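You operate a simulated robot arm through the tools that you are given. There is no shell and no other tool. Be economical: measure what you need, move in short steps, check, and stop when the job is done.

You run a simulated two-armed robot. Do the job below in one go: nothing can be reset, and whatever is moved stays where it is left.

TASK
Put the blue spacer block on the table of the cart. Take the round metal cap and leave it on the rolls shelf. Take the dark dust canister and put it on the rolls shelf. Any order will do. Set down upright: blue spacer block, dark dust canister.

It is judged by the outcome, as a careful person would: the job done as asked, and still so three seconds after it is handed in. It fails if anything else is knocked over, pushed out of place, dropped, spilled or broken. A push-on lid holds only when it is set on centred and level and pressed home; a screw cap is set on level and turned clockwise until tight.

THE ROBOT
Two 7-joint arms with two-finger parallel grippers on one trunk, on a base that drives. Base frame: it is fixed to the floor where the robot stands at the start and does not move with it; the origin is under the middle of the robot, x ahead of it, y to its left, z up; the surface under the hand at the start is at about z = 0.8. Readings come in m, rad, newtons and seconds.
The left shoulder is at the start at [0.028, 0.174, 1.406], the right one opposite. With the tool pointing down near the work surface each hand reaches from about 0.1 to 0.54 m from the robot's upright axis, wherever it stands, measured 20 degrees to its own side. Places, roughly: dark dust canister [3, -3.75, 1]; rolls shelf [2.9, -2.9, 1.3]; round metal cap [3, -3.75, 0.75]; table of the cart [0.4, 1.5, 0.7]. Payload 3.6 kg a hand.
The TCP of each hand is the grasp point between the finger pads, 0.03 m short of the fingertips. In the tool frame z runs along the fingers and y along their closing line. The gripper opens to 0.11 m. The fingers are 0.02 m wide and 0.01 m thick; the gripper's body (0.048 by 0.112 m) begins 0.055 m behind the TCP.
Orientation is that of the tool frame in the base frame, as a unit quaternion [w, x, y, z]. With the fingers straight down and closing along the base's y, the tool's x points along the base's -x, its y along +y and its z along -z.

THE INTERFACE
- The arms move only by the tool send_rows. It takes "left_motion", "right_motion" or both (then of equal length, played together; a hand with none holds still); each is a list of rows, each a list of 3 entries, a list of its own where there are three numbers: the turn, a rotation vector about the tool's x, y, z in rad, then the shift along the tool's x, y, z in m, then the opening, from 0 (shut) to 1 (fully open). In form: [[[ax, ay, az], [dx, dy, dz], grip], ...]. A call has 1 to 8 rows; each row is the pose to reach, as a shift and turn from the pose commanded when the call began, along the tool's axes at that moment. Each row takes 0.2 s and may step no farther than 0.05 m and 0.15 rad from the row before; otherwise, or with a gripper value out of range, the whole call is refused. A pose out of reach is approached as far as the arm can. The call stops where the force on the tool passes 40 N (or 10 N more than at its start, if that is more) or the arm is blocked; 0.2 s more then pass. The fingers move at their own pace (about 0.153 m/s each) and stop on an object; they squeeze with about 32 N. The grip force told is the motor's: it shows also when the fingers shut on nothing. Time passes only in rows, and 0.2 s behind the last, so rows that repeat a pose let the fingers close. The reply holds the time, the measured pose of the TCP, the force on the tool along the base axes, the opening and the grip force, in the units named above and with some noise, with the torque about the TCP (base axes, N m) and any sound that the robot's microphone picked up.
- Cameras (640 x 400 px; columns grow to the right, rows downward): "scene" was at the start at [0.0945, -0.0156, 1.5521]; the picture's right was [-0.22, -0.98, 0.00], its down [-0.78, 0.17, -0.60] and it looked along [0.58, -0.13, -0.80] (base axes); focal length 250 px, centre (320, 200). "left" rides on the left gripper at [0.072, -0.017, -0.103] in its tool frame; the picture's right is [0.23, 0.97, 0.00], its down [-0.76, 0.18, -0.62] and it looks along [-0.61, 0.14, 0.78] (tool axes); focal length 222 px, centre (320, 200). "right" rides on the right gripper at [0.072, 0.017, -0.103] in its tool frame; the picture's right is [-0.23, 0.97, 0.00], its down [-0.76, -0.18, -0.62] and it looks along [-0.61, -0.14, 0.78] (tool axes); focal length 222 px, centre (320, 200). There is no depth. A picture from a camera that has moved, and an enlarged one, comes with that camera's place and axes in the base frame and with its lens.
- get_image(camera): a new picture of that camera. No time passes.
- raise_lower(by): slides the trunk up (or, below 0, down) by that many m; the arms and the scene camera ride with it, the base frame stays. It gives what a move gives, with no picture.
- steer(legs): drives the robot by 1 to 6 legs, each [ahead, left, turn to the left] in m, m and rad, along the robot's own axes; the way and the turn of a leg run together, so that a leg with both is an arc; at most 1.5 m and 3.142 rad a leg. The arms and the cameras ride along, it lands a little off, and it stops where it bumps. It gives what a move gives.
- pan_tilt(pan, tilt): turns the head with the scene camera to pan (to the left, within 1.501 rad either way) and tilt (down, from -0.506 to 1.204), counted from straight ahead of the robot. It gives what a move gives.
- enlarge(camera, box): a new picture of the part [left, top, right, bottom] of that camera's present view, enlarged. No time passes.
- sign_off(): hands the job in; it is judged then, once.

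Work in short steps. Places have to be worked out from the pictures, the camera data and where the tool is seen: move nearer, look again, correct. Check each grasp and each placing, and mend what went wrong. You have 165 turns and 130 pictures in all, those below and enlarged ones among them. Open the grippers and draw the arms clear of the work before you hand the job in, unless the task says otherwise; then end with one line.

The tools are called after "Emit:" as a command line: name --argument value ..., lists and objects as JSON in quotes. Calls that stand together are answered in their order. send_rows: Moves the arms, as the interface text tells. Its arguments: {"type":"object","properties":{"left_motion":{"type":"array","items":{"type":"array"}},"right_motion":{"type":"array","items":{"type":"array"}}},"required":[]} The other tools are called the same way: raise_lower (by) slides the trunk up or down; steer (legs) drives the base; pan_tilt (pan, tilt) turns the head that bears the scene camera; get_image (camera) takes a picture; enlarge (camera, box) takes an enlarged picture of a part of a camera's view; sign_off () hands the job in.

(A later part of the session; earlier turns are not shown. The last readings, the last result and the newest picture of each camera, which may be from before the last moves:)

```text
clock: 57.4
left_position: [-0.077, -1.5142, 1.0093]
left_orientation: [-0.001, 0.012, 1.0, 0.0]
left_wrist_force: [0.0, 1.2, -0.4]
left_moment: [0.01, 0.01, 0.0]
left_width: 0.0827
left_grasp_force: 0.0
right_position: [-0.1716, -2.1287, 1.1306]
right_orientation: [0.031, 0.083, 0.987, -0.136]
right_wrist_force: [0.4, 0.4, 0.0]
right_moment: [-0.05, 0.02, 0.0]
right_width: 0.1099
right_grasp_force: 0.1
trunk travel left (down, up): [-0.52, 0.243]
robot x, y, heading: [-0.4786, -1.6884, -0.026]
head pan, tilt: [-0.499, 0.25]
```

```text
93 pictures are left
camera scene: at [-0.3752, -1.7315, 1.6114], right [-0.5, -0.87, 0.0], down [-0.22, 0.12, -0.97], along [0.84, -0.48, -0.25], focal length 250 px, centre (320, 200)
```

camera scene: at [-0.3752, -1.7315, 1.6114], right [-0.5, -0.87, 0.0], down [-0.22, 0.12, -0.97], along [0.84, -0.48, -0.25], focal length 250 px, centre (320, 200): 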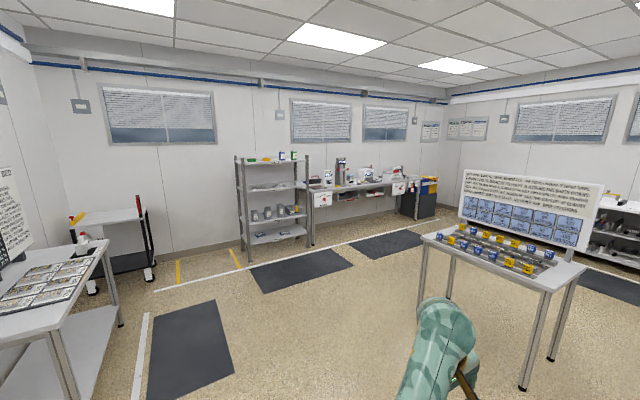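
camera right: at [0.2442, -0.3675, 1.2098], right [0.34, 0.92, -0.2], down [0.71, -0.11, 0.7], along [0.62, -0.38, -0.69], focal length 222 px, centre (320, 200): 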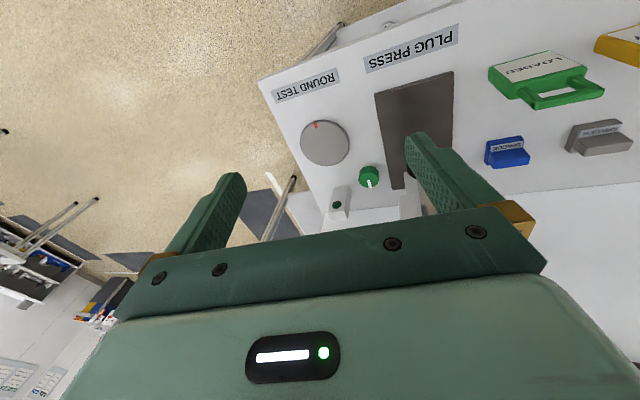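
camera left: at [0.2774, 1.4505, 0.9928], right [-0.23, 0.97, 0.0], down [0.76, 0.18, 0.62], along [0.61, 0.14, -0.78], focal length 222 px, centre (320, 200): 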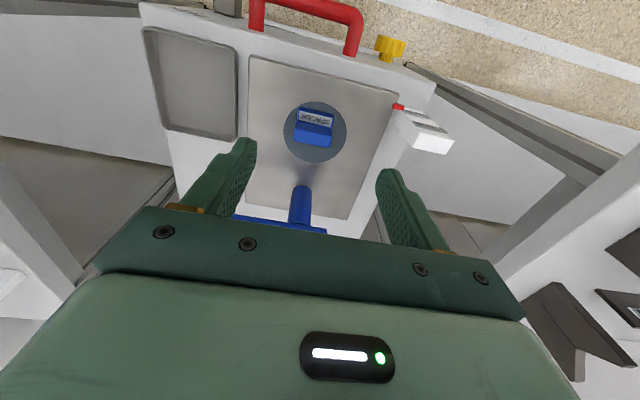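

The way is open. Strafe right 1.15 m, correct heading, then forward to about (1.85,-2.85).

Emit:
steer --legs '[[0, -1.15, 0.025], [1.2, 0, 0], [1.15, 0, 0]]'

Emit:
pan_tilt --pan -0.1 --tilt 0.3

Emit:
get_image --camera "scene"

Emit:
pan_tilt --pan -0.8 --tilt 0.4

Emit:
get_image --camera "scene"

```text
clock: 74.4
left_position: [2.2598, -2.6563, 1.0101]
left_orientation: [-0.001, 0.002, 1.0, 0.0]
left_wrist_force: [1.4, 0.2, -0.6]
left_moment: [0.03, -0.01, 0.03]
left_width: 0.0826
left_grasp_force: 0.1
right_position: [2.1771, -3.2713, 1.1319]
right_orientation: [0.032, 0.073, 0.987, -0.137]
right_wrist_force: [-0.1, -0.1, -0.4]
right_moment: [0.0, 0.02, -0.02]
right_width: 0.11
right_grasp_force: 0.1
trunk travel left (down, up): [-0.52, 0.243]
robot x, y, heading: [1.8642, -2.8332, -0.003]
head pan, tilt: [-0.499, 0.25]
```

```text
clock: 75.2
left_position: [2.2607, -2.6566, 1.0105]
left_orientation: [-0.001, 0.001, 1.0, 0.0]
left_wrist_force: [-0.4, 0.0, 0.9]
left_moment: [-0.02, 0.01, 0.01]
left_width: 0.0824
left_grasp_force: 0.1
right_position: [2.1774, -3.2732, 1.1309]
right_orientation: [0.032, 0.073, 0.987, -0.137]
right_wrist_force: [-0.3, 0.6, -0.1]
right_moment: [0.0, -0.03, -0.04]
right_width: 0.1099
right_grasp_force: 0.1
trunk travel left (down, up): [-0.52, 0.243]
robot x, y, heading: [1.8605, -2.8351, -0.003]
head pan, tilt: [-0.099, 0.3]
```

```text
92 pictures are left
camera scene: at [1.9773, -2.8432, 1.6068], right [-0.1, -0.99, 0.0], down [-0.29, 0.03, -0.96], along [0.95, -0.1, -0.3], focal length 250 px, centre (320, 200)
```

scene: 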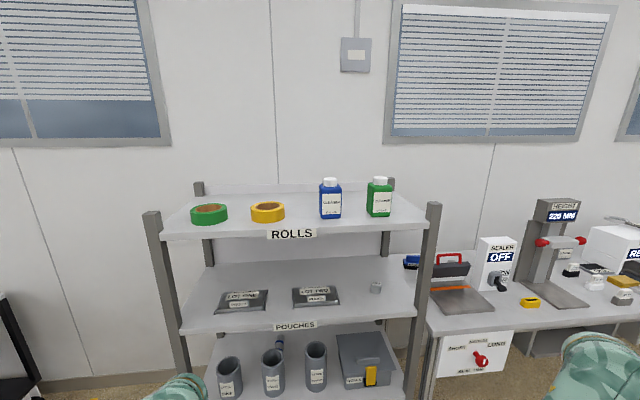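

```text
clock: 76.3
left_position: [2.26, -2.656, 1.0112]
left_orientation: [0.0, 0.002, 1.0, -0.001]
left_wrist_force: [-0.1, 0.2, 0.4]
left_moment: [0.04, 0.02, -0.01]
left_width: 0.0827
left_grasp_force: 0.0
right_position: [2.1769, -3.2726, 1.131]
right_orientation: [0.032, 0.073, 0.987, -0.137]
right_wrist_force: [0.0, 0.5, 1.3]
right_moment: [0.0, 0.0, -0.01]
right_width: 0.11
right_grasp_force: 0.0
trunk travel left (down, up): [-0.52, 0.243]
robot x, y, heading: [1.8601, -2.8334, -0.003]
head pan, tilt: [-0.799, 0.4]
```

```text
91 pictures are left
camera scene: at [1.9489, -2.9, 1.5975], right [-0.72, -0.69, 0.0], down [-0.27, 0.28, -0.92], along [0.64, -0.66, -0.39], focal length 250 px, centre (320, 200)
```

scene: 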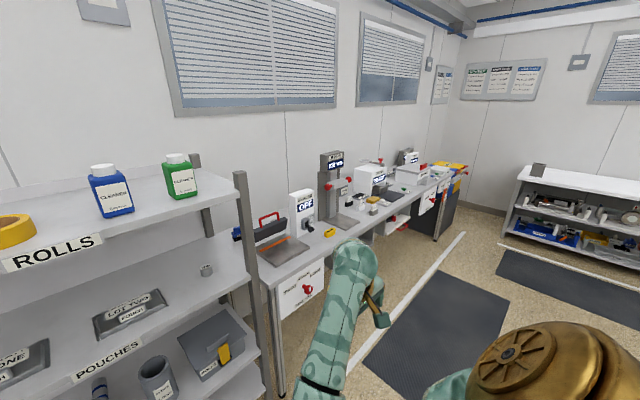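

Rolls shelf is the top shelf. I'll inspect the sealer bench closer for the canister and cap.

Emit:
enlarge --camera "scene" --box '[220, 140, 440, 300]'

Emit:
steer --legs '[[0, -0.8, 0]]'

Emit:
pan_tilt --pan -0.1 --tilt 0.6

Emit:
get_image --camera "scene"

```text
2.50 times, centred on (330, 220) of scene
camera zoom: at [1.9489, -2.9, 1.5975], right [-0.72, -0.69, 0.0], down [-0.27, 0.28, -0.92], along [0.64, -0.66, -0.39], focal length 625 px, centre (295, 150)
```

zoom: 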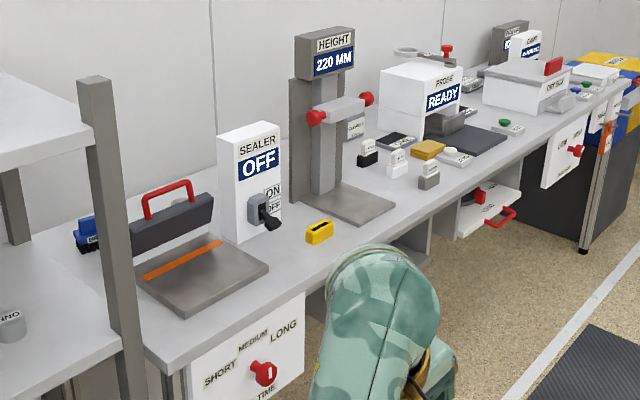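

```text
clock: 80.6
left_position: [2.2544, -3.4606, 1.0103]
left_orientation: [0.0, 0.004, 1.0, 0.0]
left_wrist_force: [0.7, 0.1, 0.2]
left_moment: [-0.01, -0.02, 0.01]
left_width: 0.0826
left_grasp_force: 0.0
right_position: [2.1701, -4.0762, 1.1315]
right_orientation: [0.032, 0.075, 0.987, -0.136]
right_wrist_force: [0.0, 0.6, 0.0]
right_moment: [0.01, -0.01, 0.04]
right_width: 0.1099
right_grasp_force: 0.0
trunk travel left (down, up): [-0.52, 0.243]
robot x, y, heading: [1.8577, -3.6391, -0.008]
head pan, tilt: [-0.799, 0.4]
```

```text
clock: 81.7
left_position: [2.2559, -3.4607, 1.0099]
left_orientation: [0.001, 0.004, 1.0, 0.0]
left_wrist_force: [0.5, 0.4, 0.0]
left_moment: [0.01, 0.02, 0.06]
left_width: 0.0827
left_grasp_force: 0.0
right_position: [2.1696, -4.076, 1.1318]
right_orientation: [0.032, 0.076, 0.987, -0.137]
right_wrist_force: [0.1, -0.6, -0.6]
right_moment: [-0.01, -0.02, 0.04]
right_width: 0.1101
right_grasp_force: 0.0
trunk travel left (down, up): [-0.52, 0.243]
robot x, y, heading: [1.8563, -3.631, -0.003]
head pan, tilt: [-0.099, 0.6]
```

```text
89 pictures are left
camera scene: at [1.9677, -3.6455, 1.5793], right [-0.11, -0.99, 0.0], down [-0.56, 0.06, -0.82], along [0.82, -0.09, -0.57], focal length 250 px, centre (320, 200)
```

scene: 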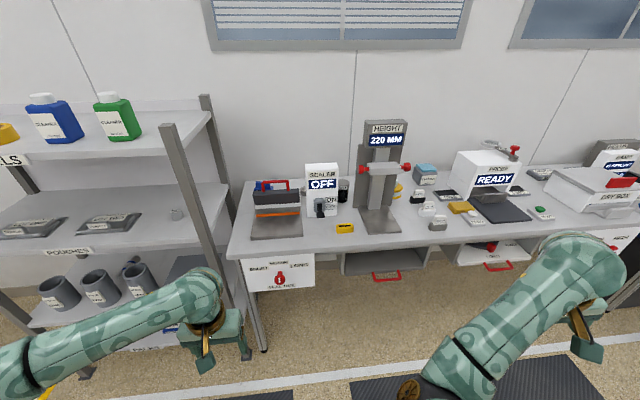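

A dark canister stands behind, between sealer box and height stand at (343,190); under the bench there are trays with red handles. Zoom both.

Emit:
enlarge --camera "scene" --box '[290, 140, 450, 240]'

Emit:
enlarge --camera "scene" --box '[320, 220, 480, 320]'

```text
4.00 times, centred on (370, 190) of scene
camera zoom: at [1.9677, -3.6455, 1.5793], right [-0.11, -0.99, 0.0], down [-0.56, 0.06, -0.82], along [0.82, -0.09, -0.57], focal length 1000 px, centre (120, 240)
```

zoom: 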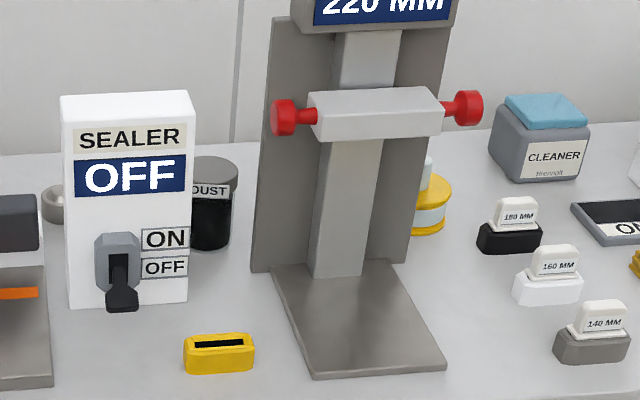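

```text
4.00 times, centred on (400, 270) of scene
camera zoom: at [1.9677, -3.6455, 1.5793], right [-0.11, -0.99, 0.0], down [-0.56, 0.06, -0.82], along [0.82, -0.09, -0.57], focal length 1000 px, centre (0, -80)
```

zoom: 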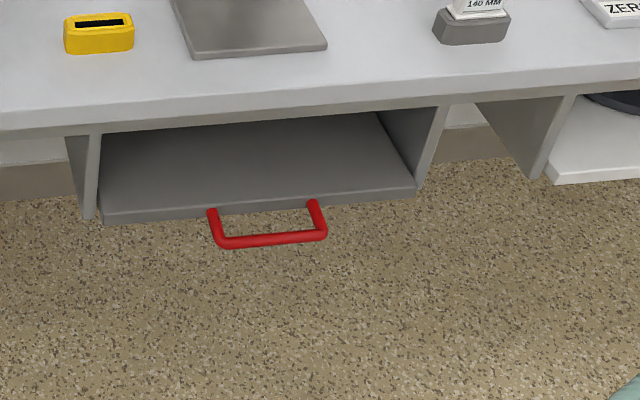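

The dust canister stands at ≈(2.94,-3.86); a small round metal thing is behind the sealer at ≈(3.1,-3.68). Look down at my own base to learn how close I can drive, and move closer.

Emit:
pan_tilt --pan 0 --tilt 1.2

Emit:
get_image --camera "scene"

Emit:
steer --legs '[[0.4, 0.1, 0]]'

Emit:
pan_tilt --pan 0.0 --tilt 0.75

Emit:
get_image --camera "scene"

```text
clock: 82.7
left_position: [2.2565, -3.4603, 1.0103]
left_orientation: [0.0, 0.003, 1.0, 0.0]
left_wrist_force: [-0.4, -0.2, -0.2]
left_moment: [0.0, -0.01, 0.01]
left_width: 0.0826
left_grasp_force: 0.0
right_position: [2.1712, -4.0752, 1.1321]
right_orientation: [0.033, 0.075, 0.987, -0.137]
right_wrist_force: [-0.9, -0.2, -0.6]
right_moment: [-0.01, 0.01, 0.0]
right_width: 0.1099
right_grasp_force: 0.1
trunk travel left (down, up): [-0.52, 0.243]
robot x, y, heading: [1.8583, -3.6343, -0.005]
head pan, tilt: [0.0, 1.201]
```

```text
86 pictures are left
camera scene: at [1.9358, -3.6364, 1.5347], right [-0.01, -1.0, 0.0], down [-0.93, 0.01, -0.36], along [0.36, 0.0, -0.93], focal length 250 px, centre (320, 200)
```

scene: 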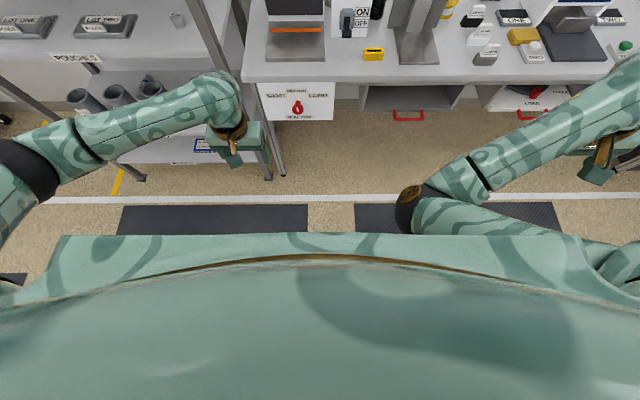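

```text
clock: 85.2
left_position: [2.6585, -3.3659, 1.0096]
left_orientation: [0.0, 0.005, 1.0, 0.0]
left_wrist_force: [0.8, 0.0, 0.9]
left_moment: [0.04, 0.02, -0.02]
left_width: 0.0825
left_grasp_force: 0.0
right_position: [2.572, -3.9806, 1.1317]
right_orientation: [0.031, 0.076, 0.987, -0.137]
right_wrist_force: [0.5, 0.3, 0.0]
right_moment: [0.0, 0.03, 0.0]
right_width: 0.1101
right_grasp_force: 0.1
trunk travel left (down, up): [-0.52, 0.243]
robot x, y, heading: [2.2597, -3.5395, -0.013]
head pan, tilt: [0.0, 1.201]
```

```text
clock: 86.1
left_position: [2.6597, -3.365, 1.0093]
left_orientation: [0.0, 0.005, 1.0, 0.0]
left_wrist_force: [0.4, -0.4, 0.2]
left_moment: [0.01, -0.04, -0.03]
left_width: 0.0824
left_grasp_force: 0.1
right_position: [2.5719, -3.9806, 1.1309]
right_orientation: [0.031, 0.078, 0.987, -0.137]
right_wrist_force: [0.9, -0.3, 0.1]
right_moment: [0.01, 0.03, 0.01]
right_width: 0.1096
right_grasp_force: 0.0
trunk travel left (down, up): [-0.52, 0.243]
robot x, y, heading: [2.2611, -3.5435, -0.013]
head pan, tilt: [0.0, 0.75]
```

```text
85 pictures are left
camera scene: at [2.3646, -3.5408, 1.5663], right [-0.01, -1.0, 0.0], down [-0.68, 0.01, -0.73], along [0.73, -0.01, -0.68], focal length 250 px, centre (320, 200)
```

scene: 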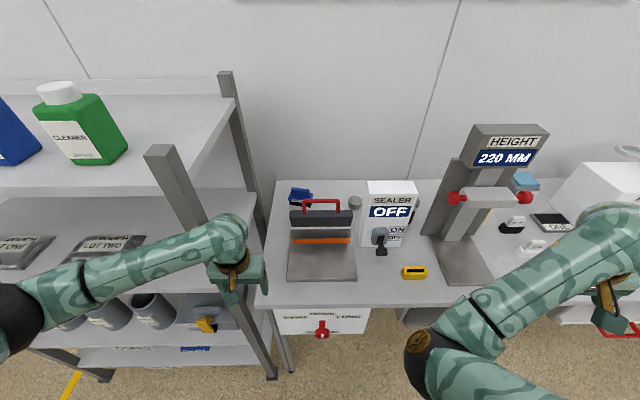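

Emit:
enlarge --camera "scene" --box '[270, 160, 430, 260]'

Emit:
get_image --camera "left"

```text
4.00 times, centred on (350, 210) of scene
camera zoom: at [2.3646, -3.5408, 1.5663], right [-0.01, -1.0, 0.0], down [-0.68, 0.01, -0.73], along [0.73, -0.01, -0.68], focal length 1000 px, centre (200, 160)
```

zoom: 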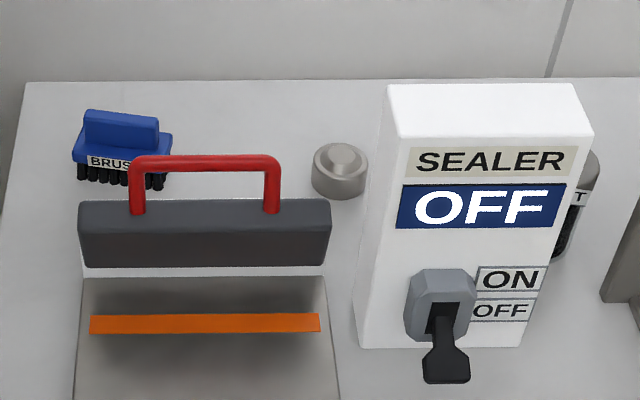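

```text
83 pictures are left
camera left: at [2.5853, -3.3824, 1.1125], right [-0.22, 0.98, 0.0], down [0.76, 0.17, 0.62], along [0.61, 0.14, -0.78], focal length 222 px, centre (320, 200)
```

left: 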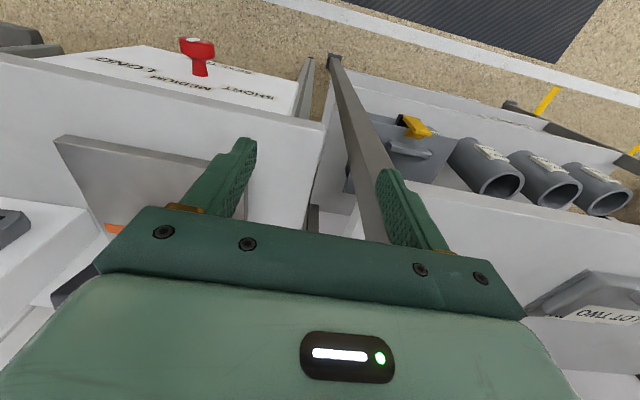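

The cap is a ~0.058 m metal cylinder near (3.12,-3.69). Raise the trunk for a higher view, strafe right, then creep forward.

Emit:
raise_lower --by 0.22

Emit:
steer --legs '[[0, -0.3, 0.013], [0.14, 0, 0]]'

Emit:
pan_tilt --pan 0.05 --tilt 0.9

Emit:
get_image --camera "scene"

Emit:
get_image --camera "left"

```text
clock: 88.5
left_position: [2.6578, -3.3656, 1.23]
left_orientation: [0.0, 0.005, 1.0, 0.001]
left_wrist_force: [-0.6, 0.5, 0.0]
left_moment: [-0.03, 0.01, -0.03]
left_width: 0.0828
left_grasp_force: 0.0
right_position: [2.5703, -3.9829, 1.3532]
right_orientation: [0.031, 0.078, 0.987, -0.14]
right_wrist_force: [-0.4, -1.2, -0.1]
right_moment: [0.0, 0.01, -0.03]
right_width: 0.1098
right_grasp_force: 0.1
trunk travel left (down, up): [-0.74, 0.023]
robot x, y, heading: [2.2605, -3.5389, -0.011]
head pan, tilt: [0.0, 0.75]
```

```text
clock: 91.5
left_position: [2.7938, -3.6604, 1.2303]
left_orientation: [0.0, -0.003, 1.0, 0.001]
left_wrist_force: [0.4, -0.2, 0.7]
left_moment: [0.01, -0.03, -0.02]
left_width: 0.0828
left_grasp_force: 0.1
right_position: [2.7181, -4.2791, 1.3536]
right_orientation: [0.033, 0.07, 0.987, -0.139]
right_wrist_force: [-0.8, 0.4, 0.7]
right_moment: [0.02, -0.03, -0.03]
right_width: 0.1101
right_grasp_force: 0.0
trunk travel left (down, up): [-0.74, 0.023]
robot x, y, heading: [2.3986, -3.8438, 0.006]
head pan, tilt: [0.0, 0.75]
```

```text
clock: 92.2
left_position: [2.796, -3.6598, 1.2286]
left_orientation: [0.0, -0.003, 1.0, 0.0]
left_wrist_force: [-1.0, -0.4, -0.8]
left_moment: [-0.02, 0.0, 0.02]
left_width: 0.0824
left_grasp_force: 0.0
right_position: [2.7185, -4.2798, 1.3533]
right_orientation: [0.033, 0.071, 0.987, -0.141]
right_wrist_force: [1.0, 0.0, 0.1]
right_moment: [0.0, 0.01, -0.01]
right_width: 0.1102
right_grasp_force: 0.1
trunk travel left (down, up): [-0.74, 0.023]
robot x, y, heading: [2.398, -3.8392, 0.007]
head pan, tilt: [0.051, 0.901]
```

```text
82 pictures are left
camera scene: at [2.4886, -3.8364, 1.7747], right [0.06, -1.0, 0.0], down [-0.78, -0.04, -0.62], along [0.62, 0.03, -0.78], focal length 250 px, centre (320, 200)
```

scene: 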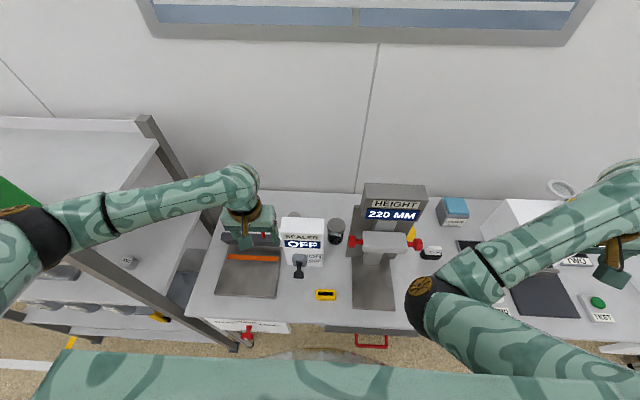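

```text
81 pictures are left
camera left: at [2.7239, -3.6783, 1.3322], right [-0.23, 0.97, 0.0], down [0.76, 0.18, 0.62], along [0.61, 0.15, -0.78], focal length 222 px, centre (320, 200)
```

left: 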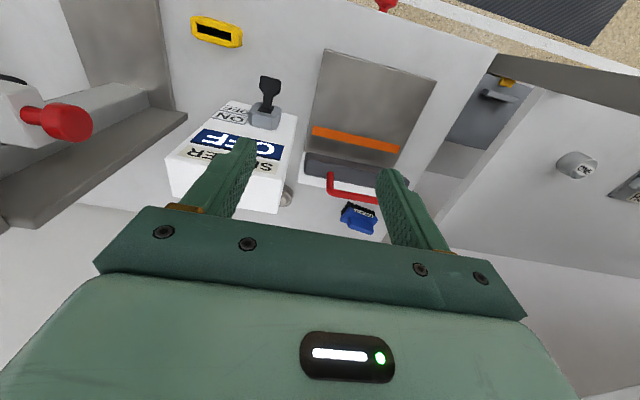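

Emit:
enlarge --camera "scene" --box '[230, 180, 430, 305]'

Emit:
enlarge --camera "left" --box '[240, 130, 420, 240]'

```text
3.20 times, centred on (330, 242) of scene
camera zoom: at [2.4886, -3.8364, 1.7747], right [0.06, -1.0, 0.0], down [-0.78, -0.04, -0.62], along [0.62, 0.03, -0.78], focal length 800 px, centre (288, 64)
```

zoom: 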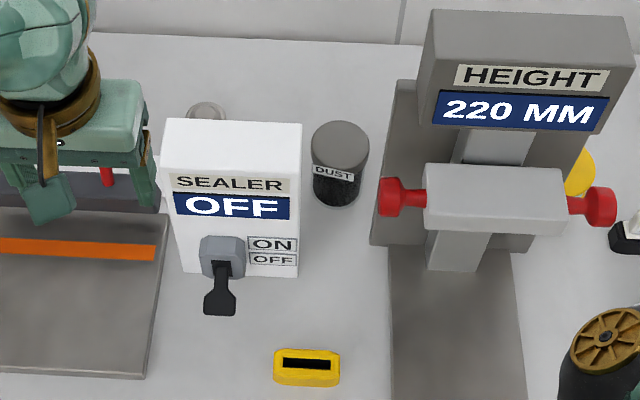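

```text
3.56 times, centred on (330, 185) of left
camera zoom: at [2.7239, -3.6783, 1.3322], right [-0.23, 0.97, 0.0], down [0.76, 0.18, 0.62], along [0.61, 0.15, -0.78], focal length 790 px, centre (284, 253)
```

zoom: 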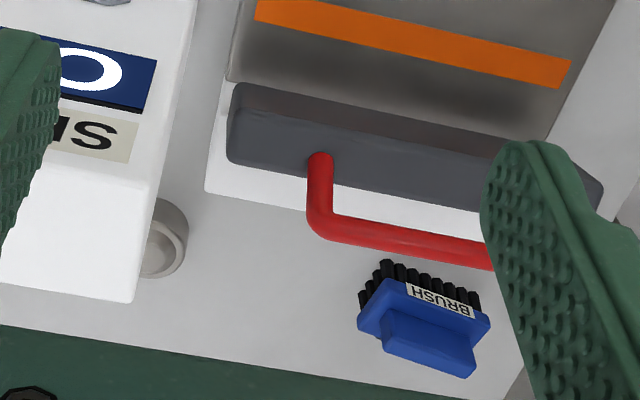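

Canister ≈(3.045,-3.88), lid top ≈0.92; cap ≈(3.125,-3.683,0.84); bench ≈0.825. I need to be closer; extend the left hand forward (brings the elbow off the rack) then creep forward.

Emit:
send_rows --left_motion '[[[0, 0, 0], [-0.04, -0.01, 0], 0.75], [[0, 0, 0], [-0.08, -0.02, 0], 0.75], [[0, 0, 0], [-0.12, -0.03, 0], 0.75]]'

Emit:
steer --legs '[[0.05, 0, 0]]'

Emit:
get_image --camera "scene"

```text
clock: 93.0
left_position: [2.9182, -3.6905, 1.2286]
left_orientation: [0.0, -0.003, 1.0, 0.001]
left_wrist_force: [0.3, 0.3, 0.8]
left_moment: [0.03, -0.02, -0.02]
left_width: 0.0827
left_grasp_force: 0.1
right_position: [2.7193, -4.2807, 1.3527]
right_orientation: [0.033, 0.071, 0.987, -0.14]
right_wrist_force: [0.0, -0.7, -0.3]
right_moment: [0.03, 0.02, -0.01]
right_width: 0.1099
right_grasp_force: 0.1
trunk travel left (down, up): [-0.74, 0.023]
robot x, y, heading: [2.3986, -3.8399, 0.003]
head pan, tilt: [0.051, 0.901]
```

```text
clock: 93.9
left_position: [2.9547, -3.6902, 1.2359]
left_orientation: [0.005, -0.003, 1.0, 0.0]
left_wrist_force: [-1.0, -0.1, 0.7]
left_moment: [-0.03, -0.01, 0.0]
left_width: 0.0825
left_grasp_force: 0.0
right_position: [2.7533, -4.2806, 1.3557]
right_orientation: [0.038, 0.072, 0.987, -0.14]
right_wrist_force: [-1.5, -0.7, 0.3]
right_moment: [-0.01, -0.09, 0.02]
right_width: 0.11
right_grasp_force: 0.1
trunk travel left (down, up): [-0.74, 0.023]
robot x, y, heading: [2.4492, -3.8422, 0.009]
head pan, tilt: [0.051, 0.901]
```

```text
78 pictures are left
camera scene: at [2.5209, -3.8365, 1.7756], right [0.06, -1.0, 0.0], down [-0.78, -0.04, -0.63], along [0.63, 0.03, -0.78], focal length 250 px, centre (320, 200)
```

scene: 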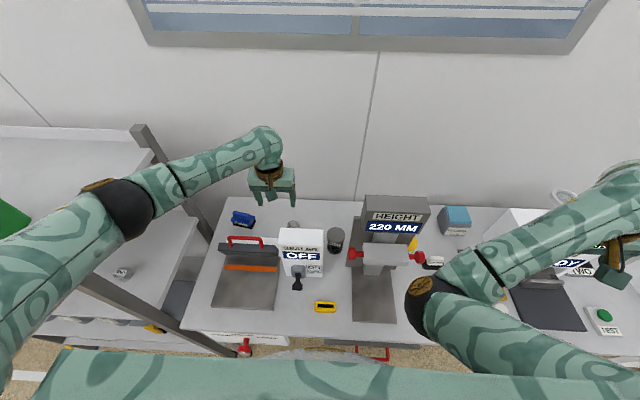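

Readings lag a bit after the drive; let me settle with a null row and check.

Emit:
send_rows --left_motion '[[[0, 0, 0], [0, 0, 0], 0.75], [[0, 0, 0], [0, 0, 0], 0.75]]'

```text
clock: 94.5
left_position: [2.9599, -3.6898, 1.231]
left_orientation: [0.002, -0.003, 1.0, 0.0]
left_wrist_force: [-0.9, -0.3, -1.0]
left_moment: [0.0, -0.05, -0.01]
left_width: 0.0825
left_grasp_force: 0.0
right_position: [2.7596, -4.282, 1.3546]
right_orientation: [0.036, 0.074, 0.987, -0.14]
right_wrist_force: [-1.5, 0.3, -0.2]
right_moment: [-0.01, -0.05, -0.01]
right_width: 0.1098
right_grasp_force: 0.1
trunk travel left (down, up): [-0.74, 0.023]
robot x, y, heading: [2.4505, -3.8412, 0.003]
head pan, tilt: [0.051, 0.901]
```

Emit:
steer --legs '[[0.03, 0, 0]]'

Emit:
send_rows --left_motion '[[[0, 0, 0], [0, 0, 0], 0.75], [[0, 0, 0], [0, 0, 0], 0.75]]'

Emit:
enlarge --camera "scene" --box '[160, 290, 460, 400]'

```text
clock: 95.3
left_position: [2.9911, -3.6891, 1.2308]
left_orientation: [0.002, -0.004, 1.0, -0.001]
left_wrist_force: [0.0, -0.8, -0.2]
left_moment: [-0.03, -0.05, -0.01]
left_width: 0.0827
left_grasp_force: 0.0
right_position: [2.79, -4.2806, 1.354]
right_orientation: [0.036, 0.072, 0.987, -0.14]
right_wrist_force: [-0.5, -0.5, 1.1]
right_moment: [-0.01, -0.04, 0.01]
right_width: 0.1101
right_grasp_force: 0.1
trunk travel left (down, up): [-0.74, 0.023]
robot x, y, heading: [2.4779, -3.8461, 0.004]
head pan, tilt: [0.051, 0.901]
```

```text
clock: 95.9
left_position: [2.993, -3.6901, 1.2309]
left_orientation: [0.001, -0.002, 1.0, -0.001]
left_wrist_force: [-0.3, 0.1, -0.5]
left_moment: [-0.03, 0.02, 0.01]
left_width: 0.0826
left_grasp_force: 0.1
right_position: [2.7923, -4.2817, 1.3552]
right_orientation: [0.034, 0.073, 0.987, -0.141]
right_wrist_force: [-0.6, 0.5, 0.1]
right_moment: [-0.03, -0.01, 0.0]
right_width: 0.1099
right_grasp_force: 0.0
trunk travel left (down, up): [-0.74, 0.023]
robot x, y, heading: [2.4797, -3.8435, 0.005]
head pan, tilt: [0.051, 0.901]
```

```text
2.13 times, centred on (310, 345) of scene
camera zoom: at [2.5641, -3.8365, 1.7749], right [0.06, -1.0, 0.0], down [-0.78, -0.04, -0.62], along [0.62, 0.03, -0.78], focal length 534 px, centre (341, -109)
```

zoom: 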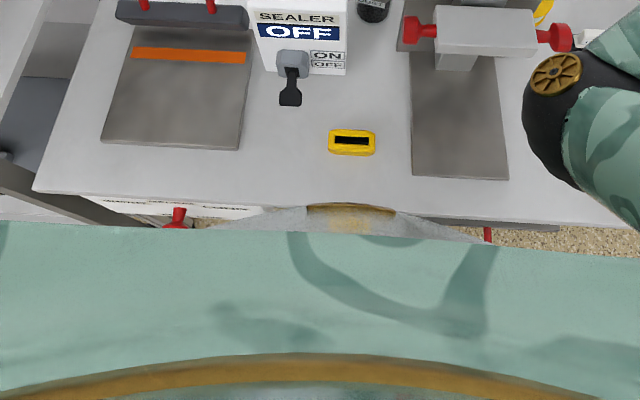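

No bump. The earlier gap was just lag. Creep another 0.04 m.

Emit:
steer --legs '[[0.04, 0, 0]]'

Emit:
send_rows --left_motion '[[[0, 0, 0], [0, 0, 0], 0.75], [[0, 0, 0], [0, 0, 0], 0.75]]'

Emit:
get_image --camera "left"

Emit:
get_image --camera "scene"

```text
clock: 96.8
left_position: [3.0275, -3.6891, 1.2325]
left_orientation: [0.002, -0.003, 1.0, 0.0]
left_wrist_force: [0.0, 0.1, 0.0]
left_moment: [0.0, -0.05, 0.0]
left_width: 0.0824
left_grasp_force: 0.0
right_position: [2.8271, -4.2798, 1.3556]
right_orientation: [0.036, 0.074, 0.987, -0.14]
right_wrist_force: [-1.3, 0.4, -0.6]
right_moment: [0.0, -0.04, 0.01]
right_width: 0.1098
right_grasp_force: 0.2
trunk travel left (down, up): [-0.74, 0.023]
robot x, y, heading: [2.5192, -3.8405, 0.004]
head pan, tilt: [0.051, 0.901]
```

```text
clock: 97.4
left_position: [3.0315, -3.6893, 1.2299]
left_orientation: [0.002, -0.002, 1.0, 0.0]
left_wrist_force: [0.5, 0.8, -0.3]
left_moment: [0.02, -0.01, -0.01]
left_width: 0.0826
left_grasp_force: 0.1
right_position: [2.8308, -4.2804, 1.3554]
right_orientation: [0.034, 0.073, 0.987, -0.141]
right_wrist_force: [0.1, -0.2, -0.3]
right_moment: [0.02, -0.02, -0.01]
right_width: 0.1099
right_grasp_force: 0.0
trunk travel left (down, up): [-0.74, 0.023]
robot x, y, heading: [2.5146, -3.8393, 0.006]
head pan, tilt: [0.051, 0.901]
```

```text
76 pictures are left
camera left: at [2.9583, -3.7079, 1.3331], right [-0.23, 0.97, 0.0], down [0.76, 0.18, 0.62], along [0.61, 0.15, -0.78], focal length 222 px, centre (320, 200)
```

left: 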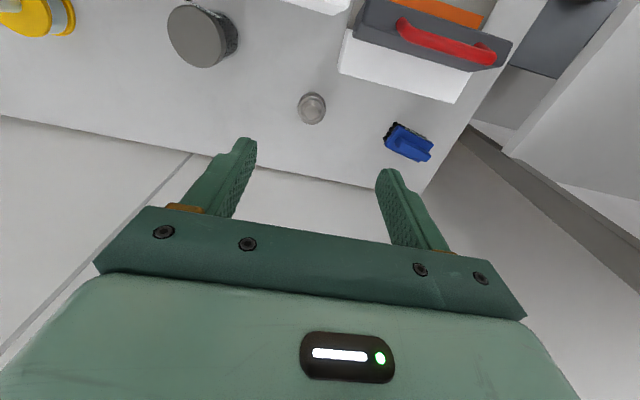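

```text
75 pictures are left
camera scene: at [2.6022, -3.8363, 1.775], right [0.06, -1.0, 0.0], down [-0.78, -0.04, -0.62], along [0.62, 0.03, -0.78], focal length 250 px, centre (320, 200)
```

scene: 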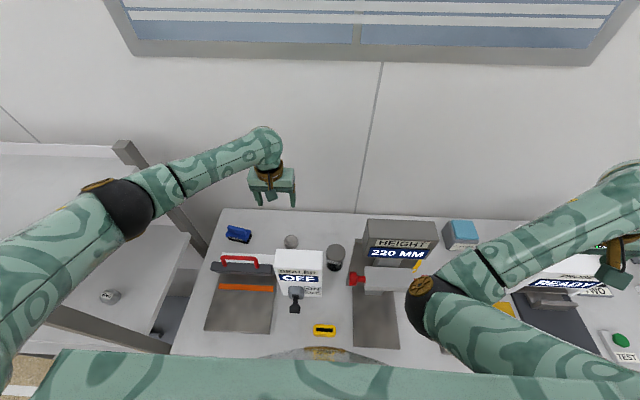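

Now a clear view: canister ≈(3.02,-3.88), cap ≈(3.10,-3.69). Back off slightly to x≈2.48, strafe right 0.1 so the left hand can look straight down on the canister and stand.

Emit:
steer --legs '[[-0.04, -0.1, 0]]'

Emit:
send_rows --left_motion '[[[0, 0, 0], [0.03, -0.03, 0], 1], [[0, 0, 0], [0.06, -0.06, 0], 1], [[0, 0, 0], [0.09, -0.08, 0], 1]]'

Emit:
get_image --camera "left"

Emit:
get_image --camera "scene"

```text
clock: 98.6
left_position: [2.9937, -3.7891, 1.2295]
left_orientation: [0.0, -0.003, 1.0, 0.0]
left_wrist_force: [0.9, 0.5, 0.2]
left_moment: [-0.01, -0.02, -0.01]
left_width: 0.0824
left_grasp_force: 0.0
right_position: [2.7955, -4.3803, 1.3537]
right_orientation: [0.034, 0.073, 0.987, -0.141]
right_wrist_force: [-0.8, 0.7, 0.6]
right_moment: [0.01, -0.01, 0.01]
right_width: 0.1098
right_grasp_force: 0.1
trunk travel left (down, up): [-0.74, 0.023]
robot x, y, heading: [2.4781, -3.9403, 0.005]
head pan, tilt: [0.051, 0.901]
```

```text
clock: 99.4
left_position: [2.9072, -3.8633, 1.2299]
left_orientation: [0.0, -0.005, 1.0, 0.0]
left_wrist_force: [4.8, 9.7, 3.0]
left_moment: [-0.71, 0.29, 0.24]
left_width: 0.1045
left_grasp_force: 0.0
right_position: [2.797, -4.3776, 1.3549]
right_orientation: [0.034, 0.073, 0.987, -0.142]
right_wrist_force: [0.3, 0.0, 0.6]
right_moment: [0.01, 0.01, -0.03]
right_width: 0.1102
right_grasp_force: 0.2
trunk travel left (down, up): [-0.74, 0.023]
robot x, y, heading: [2.4774, -3.9428, 0.005]
head pan, tilt: [0.051, 0.901]
```

```text
74 pictures are left
camera left: at [2.835, -3.883, 1.3316], right [-0.24, 0.97, 0.0], down [0.76, 0.18, 0.62], along [0.61, 0.15, -0.78], focal length 222 px, centre (320, 200)
```

left: 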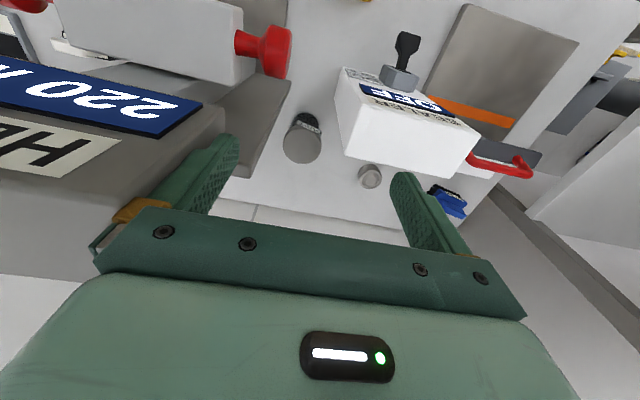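

```text
73 pictures are left
camera scene: at [2.569, -3.9319, 1.7747], right [0.06, -1.0, 0.0], down [-0.78, -0.05, -0.62], along [0.62, 0.03, -0.78], focal length 250 px, centre (320, 200)
```

scene: 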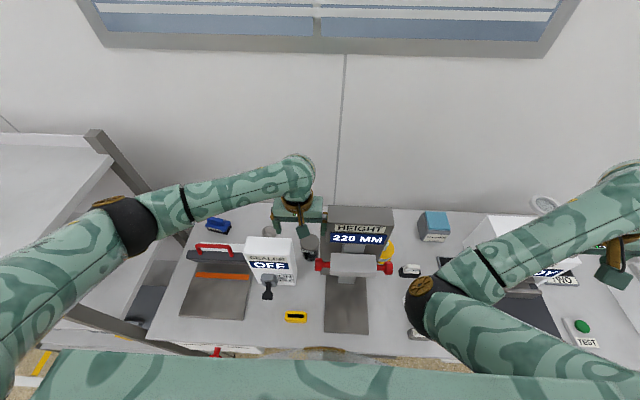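

The finger is pressing on the height stand's head (9.7 N). Move left away immediately.

Emit:
send_rows --left_motion '[[[0, 0, 0], [0, 0.03, 0], 0.75], [[0, 0, 0], [0, 0.05, 0], 0.7]]'

Emit:
enlarge --camera "scene" --box '[230, 200, 420, 340]'

Emit:
enlarge --camera "left" --box '[160, 0, 480, 200]'

```text
clock: 100.0
left_position: [2.9055, -3.8187, 1.2283]
left_orientation: [-0.001, -0.003, 1.0, -0.001]
left_wrist_force: [0.4, 0.6, 0.4]
left_moment: [-0.01, -0.03, -0.02]
left_width: 0.0767
left_grasp_force: 0.2
right_position: [2.7959, -4.3783, 1.3543]
right_orientation: [0.035, 0.072, 0.987, -0.142]
right_wrist_force: [-0.4, 0.8, 0.1]
right_moment: [-0.01, 0.01, 0.0]
right_width: 0.11
right_grasp_force: 0.1
trunk travel left (down, up): [-0.74, 0.023]
robot x, y, heading: [2.4785, -3.9401, 0.004]
head pan, tilt: [0.051, 0.901]
```

```text
2.86 times, centred on (325, 270) of scene
camera zoom: at [2.5674, -3.9332, 1.7747], right [0.06, -1.0, 0.0], down [-0.78, -0.04, -0.62], along [0.62, 0.03, -0.78], focal length 714 px, centre (306, 0)
```

zoom: 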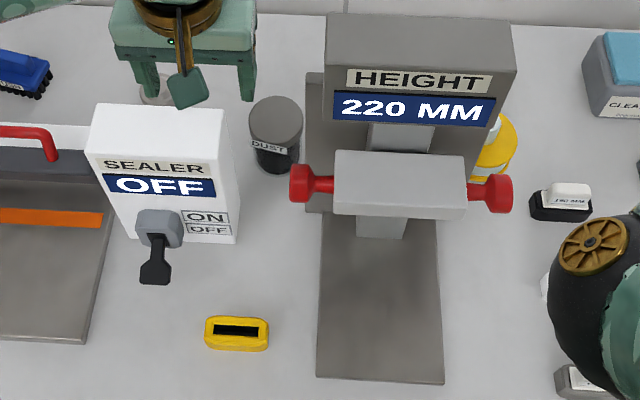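

```text
2.00 times, centred on (320, 100) of left
camera zoom: at [2.8322, -3.8363, 1.3313], right [-0.23, 0.97, 0.0], down [0.76, 0.18, 0.62], along [0.61, 0.14, -0.78], focal length 444 px, centre (320, 400)
```

zoom: 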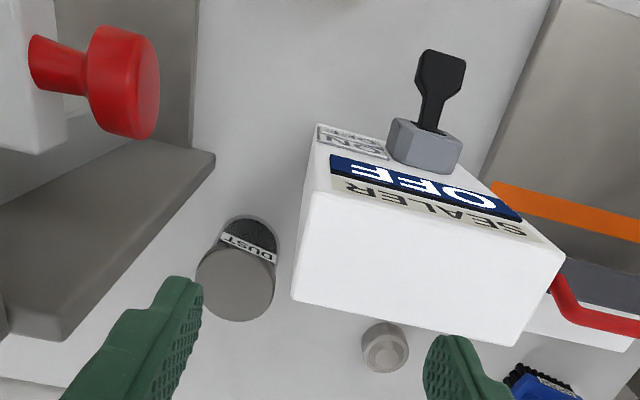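

Stand still looks in place. Geometry: stand plate/head end at x≈2.96, box back at ≈2.95, canister (3.03,-3.873). Move the hand past both to x 3.03, then line up in y, and step the trunk down.

Emit:
send_rows --left_motion '[[[0, 0, 0], [-0.04, 0, 0], 0.75], [[0, 0, 0], [-0.08, 0, 0], 0.75], [[0, 0, 0], [-0.122, 0, 0], 0.75], [[0, 0, 0], [-0.122, -0.025, 0], 0.75], [[0, 0, 0], [-0.122, -0.05, 0], 0.9]]'

Emit:
raise_lower --by -0.1

Emit:
get_image --camera "left"

Emit:
get_image --camera "scene"

```text
clock: 101.2
left_position: [3.0265, -3.8698, 1.2285]
left_orientation: [-0.001, -0.002, 1.0, 0.001]
left_wrist_force: [0.5, 0.0, -0.2]
left_moment: [0.0, 0.0, -0.03]
left_width: 0.0991
left_grasp_force: 0.1
right_position: [2.7949, -4.3819, 1.3535]
right_orientation: [0.033, 0.072, 0.987, -0.14]
right_wrist_force: [-0.2, -0.6, 0.4]
right_moment: [-0.01, -0.02, 0.01]
right_width: 0.1099
right_grasp_force: 0.1
trunk travel left (down, up): [-0.74, 0.023]
robot x, y, heading: [2.4823, -3.9391, 0.002]
head pan, tilt: [0.051, 0.901]
```

```text
clock: 102.5
left_position: [3.0274, -3.8684, 1.1286]
left_orientation: [0.0, -0.003, 1.0, 0.001]
left_wrist_force: [0.1, 0.4, 0.1]
left_moment: [0.01, 0.0, -0.01]
left_width: 0.0987
left_grasp_force: 0.1
right_position: [2.7948, -4.3825, 1.2542]
right_orientation: [0.034, 0.073, 0.987, -0.142]
right_wrist_force: [0.1, 0.6, 0.3]
right_moment: [0.0, -0.01, 0.03]
right_width: 0.1101
right_grasp_force: 0.1
trunk travel left (down, up): [-0.64, 0.123]
robot x, y, heading: [2.4815, -3.9412, 0.007]
head pan, tilt: [0.051, 0.901]
```

```text
70 pictures are left
camera left: at [2.9542, -3.8874, 1.2323], right [-0.23, 0.97, 0.0], down [0.76, 0.18, 0.62], along [0.61, 0.15, -0.78], focal length 222 px, centre (320, 200)
```

left: 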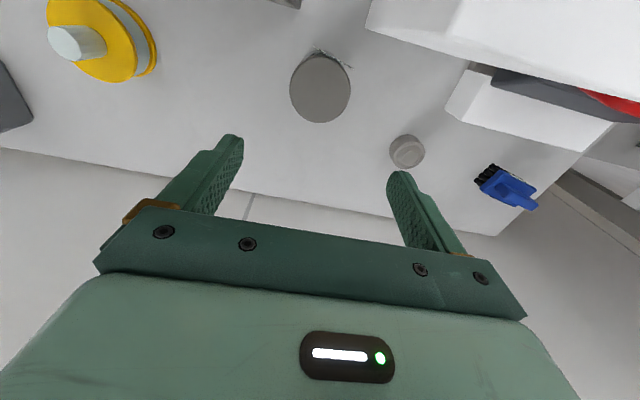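

```text
69 pictures are left
camera scene: at [2.5681, -3.9363, 1.675], right [0.06, -1.0, 0.0], down [-0.78, -0.04, -0.62], along [0.62, 0.03, -0.78], focal length 250 px, centre (320, 200)
```

scene: 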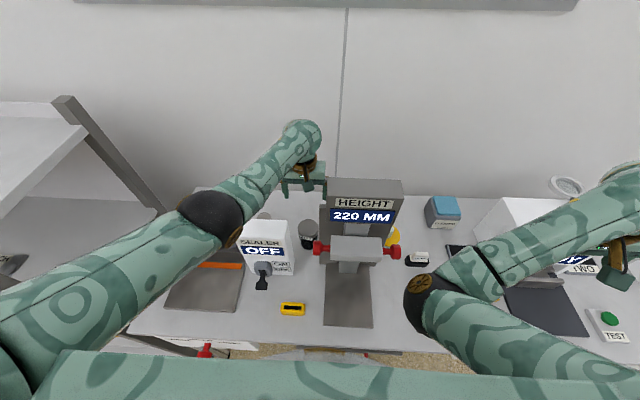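

Better numbers: lid top (3.02,-3.872,0.945), sealer box top z≈1.13, back edge x≈2.93. The forearm must come in steeply over the box, so I raise the trunk and get closer.

Emit:
raise_lower --by 0.14

Emit:
send_rows --left_motion '[[[0, 0, 0], [0.02, 0.03, 0], 0.9], [[0, 0, 0], [0.05, 0.05, 0], 0.9], [[0, 0, 0], [0.08, 0.05, 0], 0.9]]'

Emit:
steer --legs '[[0.0, -0.05, 0], [0.05, 0, 0]]'

Emit:
steer --legs '[[0.03, 0, 0]]'

```text
clock: 104.0
left_position: [3.0277, -3.8693, 1.2523]
left_orientation: [0.0, -0.003, 1.0, 0.001]
left_wrist_force: [-0.2, -0.8, 0.7]
left_moment: [0.02, -0.02, 0.0]
left_width: 0.0989
left_grasp_force: 0.1
right_position: [2.7954, -4.3836, 1.3792]
right_orientation: [0.034, 0.074, 0.986, -0.144]
right_wrist_force: [-0.6, -0.2, 0.7]
right_moment: [0.01, 0.02, 0.01]
right_width: 0.11
right_grasp_force: 0.1
right hand out of reach, approached as far as the arm can: row 1
trunk travel left (down, up): [-0.763, 0.0]
robot x, y, heading: [2.4794, -3.9402, 0.004]
head pan, tilt: [0.051, 0.901]
```

```text
clock: 105.0
left_position: [2.9802, -3.7618, 1.2802]
left_orientation: [0.037, -0.031, 0.998, 0.04]
left_wrist_force: [-0.2, -0.5, -0.3]
left_moment: [0.04, 0.0, 0.03]
left_width: 0.0989
left_grasp_force: 0.0
right_position: [2.796, -4.3824, 1.3797]
right_orientation: [0.035, 0.075, 0.986, -0.143]
right_wrist_force: [0.1, -1.2, 0.2]
right_moment: [0.03, -0.03, 0.02]
right_width: 0.1101
right_grasp_force: 0.1
trunk travel left (down, up): [-0.763, 0.0]
robot x, y, heading: [2.4775, -3.9426, 0.001]
head pan, tilt: [0.051, 0.901]
stopped in row 3 (left hand): the arm was blocked; the commanded pose is now the measured one
```

```text
clock: 106.5
left_position: [3.0003, -3.7965, 1.2806]
left_orientation: [0.032, -0.048, 0.998, 0.038]
left_wrist_force: [0.0, -2.2, 0.4]
left_moment: [0.11, 0.01, 0.0]
left_width: 0.0987
left_grasp_force: 0.1
right_position: [2.8469, -4.4221, 1.3793]
right_orientation: [0.041, 0.057, 0.987, -0.143]
right_wrist_force: [0.2, -1.2, 0.3]
right_moment: [0.13, 0.02, 0.02]
right_width: 0.1097
right_grasp_force: 0.1
trunk travel left (down, up): [-0.763, 0.0]
robot x, y, heading: [2.5127, -3.9785, 0.055]
head pan, tilt: [0.051, 0.901]
```

```text
clock: 107.2
left_position: [2.9993, -3.7765, 1.2784]
left_orientation: [0.034, -0.049, 0.998, 0.031]
left_wrist_force: [0.5, 0.2, -0.4]
left_moment: [0.0, 0.0, -0.01]
left_width: 0.099
left_grasp_force: 0.0
right_position: [2.8457, -4.4037, 1.3922]
right_orientation: [0.045, 0.06, 0.985, -0.155]
right_wrist_force: [0.7, -0.9, 0.3]
right_moment: [0.0, -0.01, 0.0]
right_width: 0.1098
right_grasp_force: 0.1
trunk travel left (down, up): [-0.763, 0.0]
robot x, y, heading: [2.511, -3.9769, 0.05]
head pan, tilt: [0.051, 0.901]
stopped in leg 1: the robot was blocked; the commanded pose is now the measured one
```

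The base bumped and yawed a bit. Back off, straighten, and check.

Emit:
steer --legs '[[-0.05, 0, 0], [0, 0, -0.05]]'

Emit:
get_image --camera "scene"

Emit:
get_image --camera "left"

```text
clock: 108.6
left_position: [2.9665, -3.8042, 1.2743]
left_orientation: [0.031, -0.024, 0.999, 0.031]
left_wrist_force: [-0.7, 0.2, -0.2]
left_moment: [-0.03, 0.02, 0.0]
left_width: 0.099
left_grasp_force: 0.0
right_position: [2.7828, -4.4236, 1.3891]
right_orientation: [0.037, 0.083, 0.984, -0.156]
right_wrist_force: [-0.4, -0.1, 0.3]
right_moment: [-0.02, -0.01, -0.01]
right_width: 0.1099
right_grasp_force: 0.0
trunk travel left (down, up): [-0.763, 0.0]
robot x, y, heading: [2.4646, -3.9796, -0.002]
head pan, tilt: [0.051, 0.901]
```

```text
68 pictures are left
camera scene: at [2.5502, -3.9765, 1.7981], right [0.05, -1.0, 0.0], down [-0.78, -0.04, -0.62], along [0.62, 0.03, -0.78], focal length 250 px, centre (320, 200)
```

scene: 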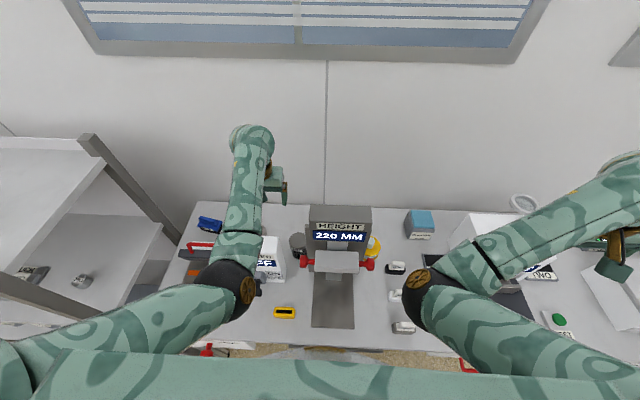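

```text
67 pictures are left
camera left: at [2.8877, -3.8318, 1.3712], right [-0.27, 0.96, 0.04], down [0.71, 0.17, 0.68], along [0.65, 0.22, -0.73], focal length 222 px, centre (320, 200)
```

left: 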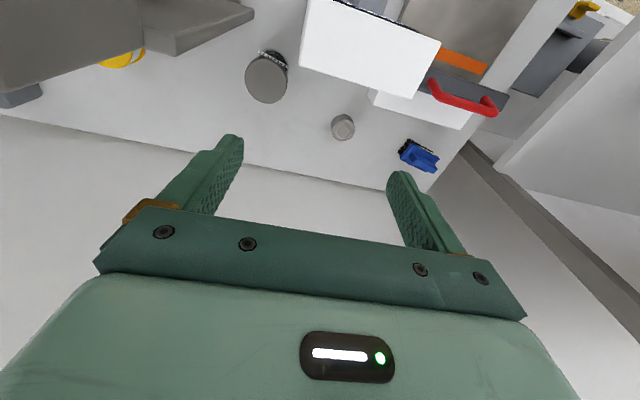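

The arm hangs elbow-down, so a nearly straight arm from a high shoulder is steepest. Drive to x≈2.495, restore the tool to vertical and align over the canister at z≈1.25.

Emit:
steer --legs '[[0.03, 0, 0]]'

Emit:
send_rows --left_motion '[[[0.062, 0.062, 0.048], [-0.03, 0.0, 0], 0.9], [[0.062, 0.062, 0.048], [-0.03, -0.035, 0], 0.9], [[0.062, 0.062, 0.048], [-0.03, -0.068, 0.02], 0.9]]'

Emit:
get_image --camera "scene"

```text
clock: 109.4
left_position: [2.9898, -3.8056, 1.2776]
left_orientation: [0.034, -0.024, 0.999, 0.032]
left_wrist_force: [-0.6, 0.1, 1.4]
left_moment: [0.01, -0.05, 0.01]
left_width: 0.0989
left_grasp_force: 0.0
right_position: [2.8058, -4.4251, 1.3909]
right_orientation: [0.041, 0.084, 0.983, -0.156]
right_wrist_force: [-0.6, -0.3, 0.2]
right_moment: [-0.01, -0.04, 0.0]
right_width: 0.1098
right_grasp_force: 0.0
trunk travel left (down, up): [-0.763, 0.0]
robot x, y, heading: [2.4934, -3.9858, 0.0]
head pan, tilt: [0.051, 0.901]
```

```text
clock: 110.2
left_position: [3.0313, -3.8708, 1.2529]
left_orientation: [0.001, 0.001, 1.0, 0.001]
left_wrist_force: [0.0, -0.2, -0.3]
left_moment: [0.05, 0.03, 0.01]
left_width: 0.0991
left_grasp_force: 0.0
right_position: [2.8121, -4.4251, 1.3881]
right_orientation: [0.038, 0.084, 0.984, -0.155]
right_wrist_force: [-0.4, -0.3, -1.6]
right_moment: [0.0, 0.01, 0.0]
right_width: 0.11
right_grasp_force: 0.0
trunk travel left (down, up): [-0.763, 0.0]
robot x, y, heading: [2.495, -3.9778, -0.002]
head pan, tilt: [0.051, 0.901]
```

```text
66 pictures are left
camera scene: at [2.58, -3.9798, 1.7981], right [0.05, -1.0, 0.0], down [-0.78, -0.04, -0.62], along [0.62, 0.03, -0.78], focal length 250 px, centre (320, 200)
```

scene: 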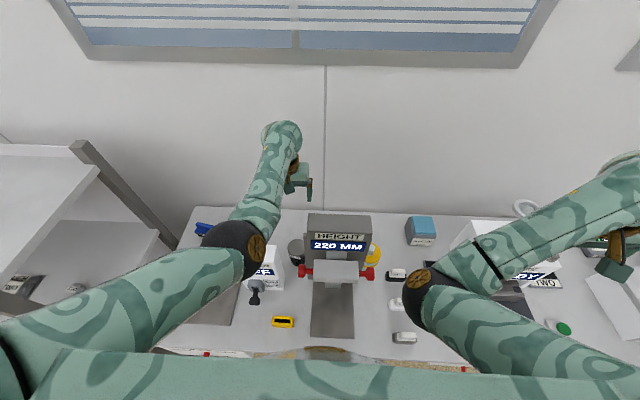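

Descend 0.1 m, checking the arm against the box.

Emit:
send_rows --left_motion '[[[0, 0, 0], [0.005, 0, 0.035], 0.9], [[0, 0, 0], [0.009, -0.001, 0.07], 0.9], [[0, 0, 0], [0.009, -0.001, 0.11], 0.9]]'

Emit:
get_image --camera "scene"

Emit:
get_image --camera "left"

```text
clock: 111.0
left_position: [3.0169, -3.8586, 1.1464]
left_orientation: [0.0, 0.0, 1.0, 0.0]
left_wrist_force: [0.3, -0.3, -0.6]
left_moment: [-0.04, -0.03, -0.01]
left_width: 0.0989
left_grasp_force: 0.1
left hand out of reach, approached as far as the arm can: row 3
right_position: [2.8133, -4.4249, 1.3892]
right_orientation: [0.038, 0.084, 0.983, -0.156]
right_wrist_force: [0.7, 0.3, -0.4]
right_moment: [0.01, 0.03, -0.02]
right_width: 0.11
right_grasp_force: 0.1
trunk travel left (down, up): [-0.763, 0.0]
robot x, y, heading: [2.4949, -3.9861, -0.001]
head pan, tilt: [0.051, 0.901]
```

```text
65 pictures are left
camera scene: at [2.581, -3.9764, 1.7981], right [0.05, -1.0, 0.0], down [-0.78, -0.04, -0.62], along [0.62, 0.03, -0.78], focal length 250 px, centre (320, 200)
```

scene: 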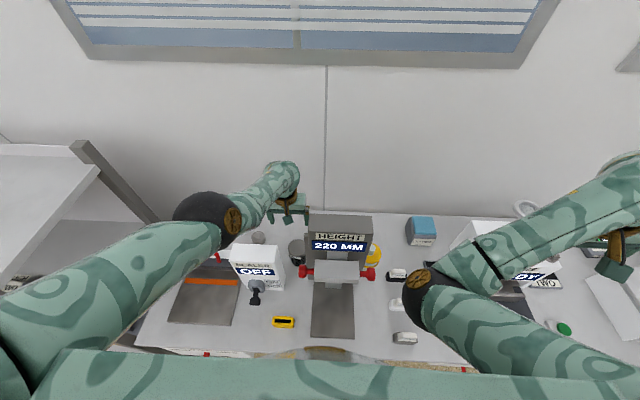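

```text
64 pictures are left
camera left: at [2.9431, -3.8762, 1.2499], right [-0.23, 0.97, 0.0], down [0.76, 0.18, 0.63], along [0.61, 0.14, -0.78], focal length 222 px, centre (320, 200)
```

left: 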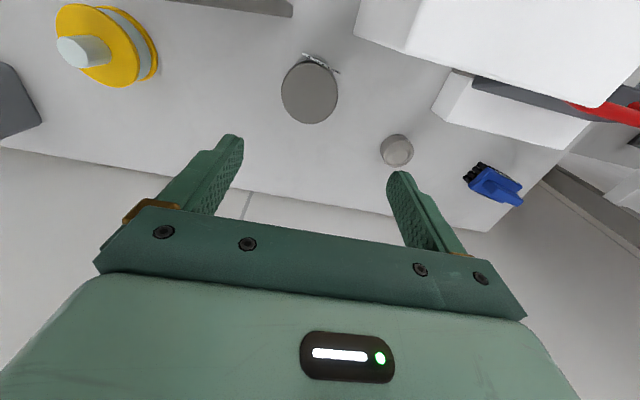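

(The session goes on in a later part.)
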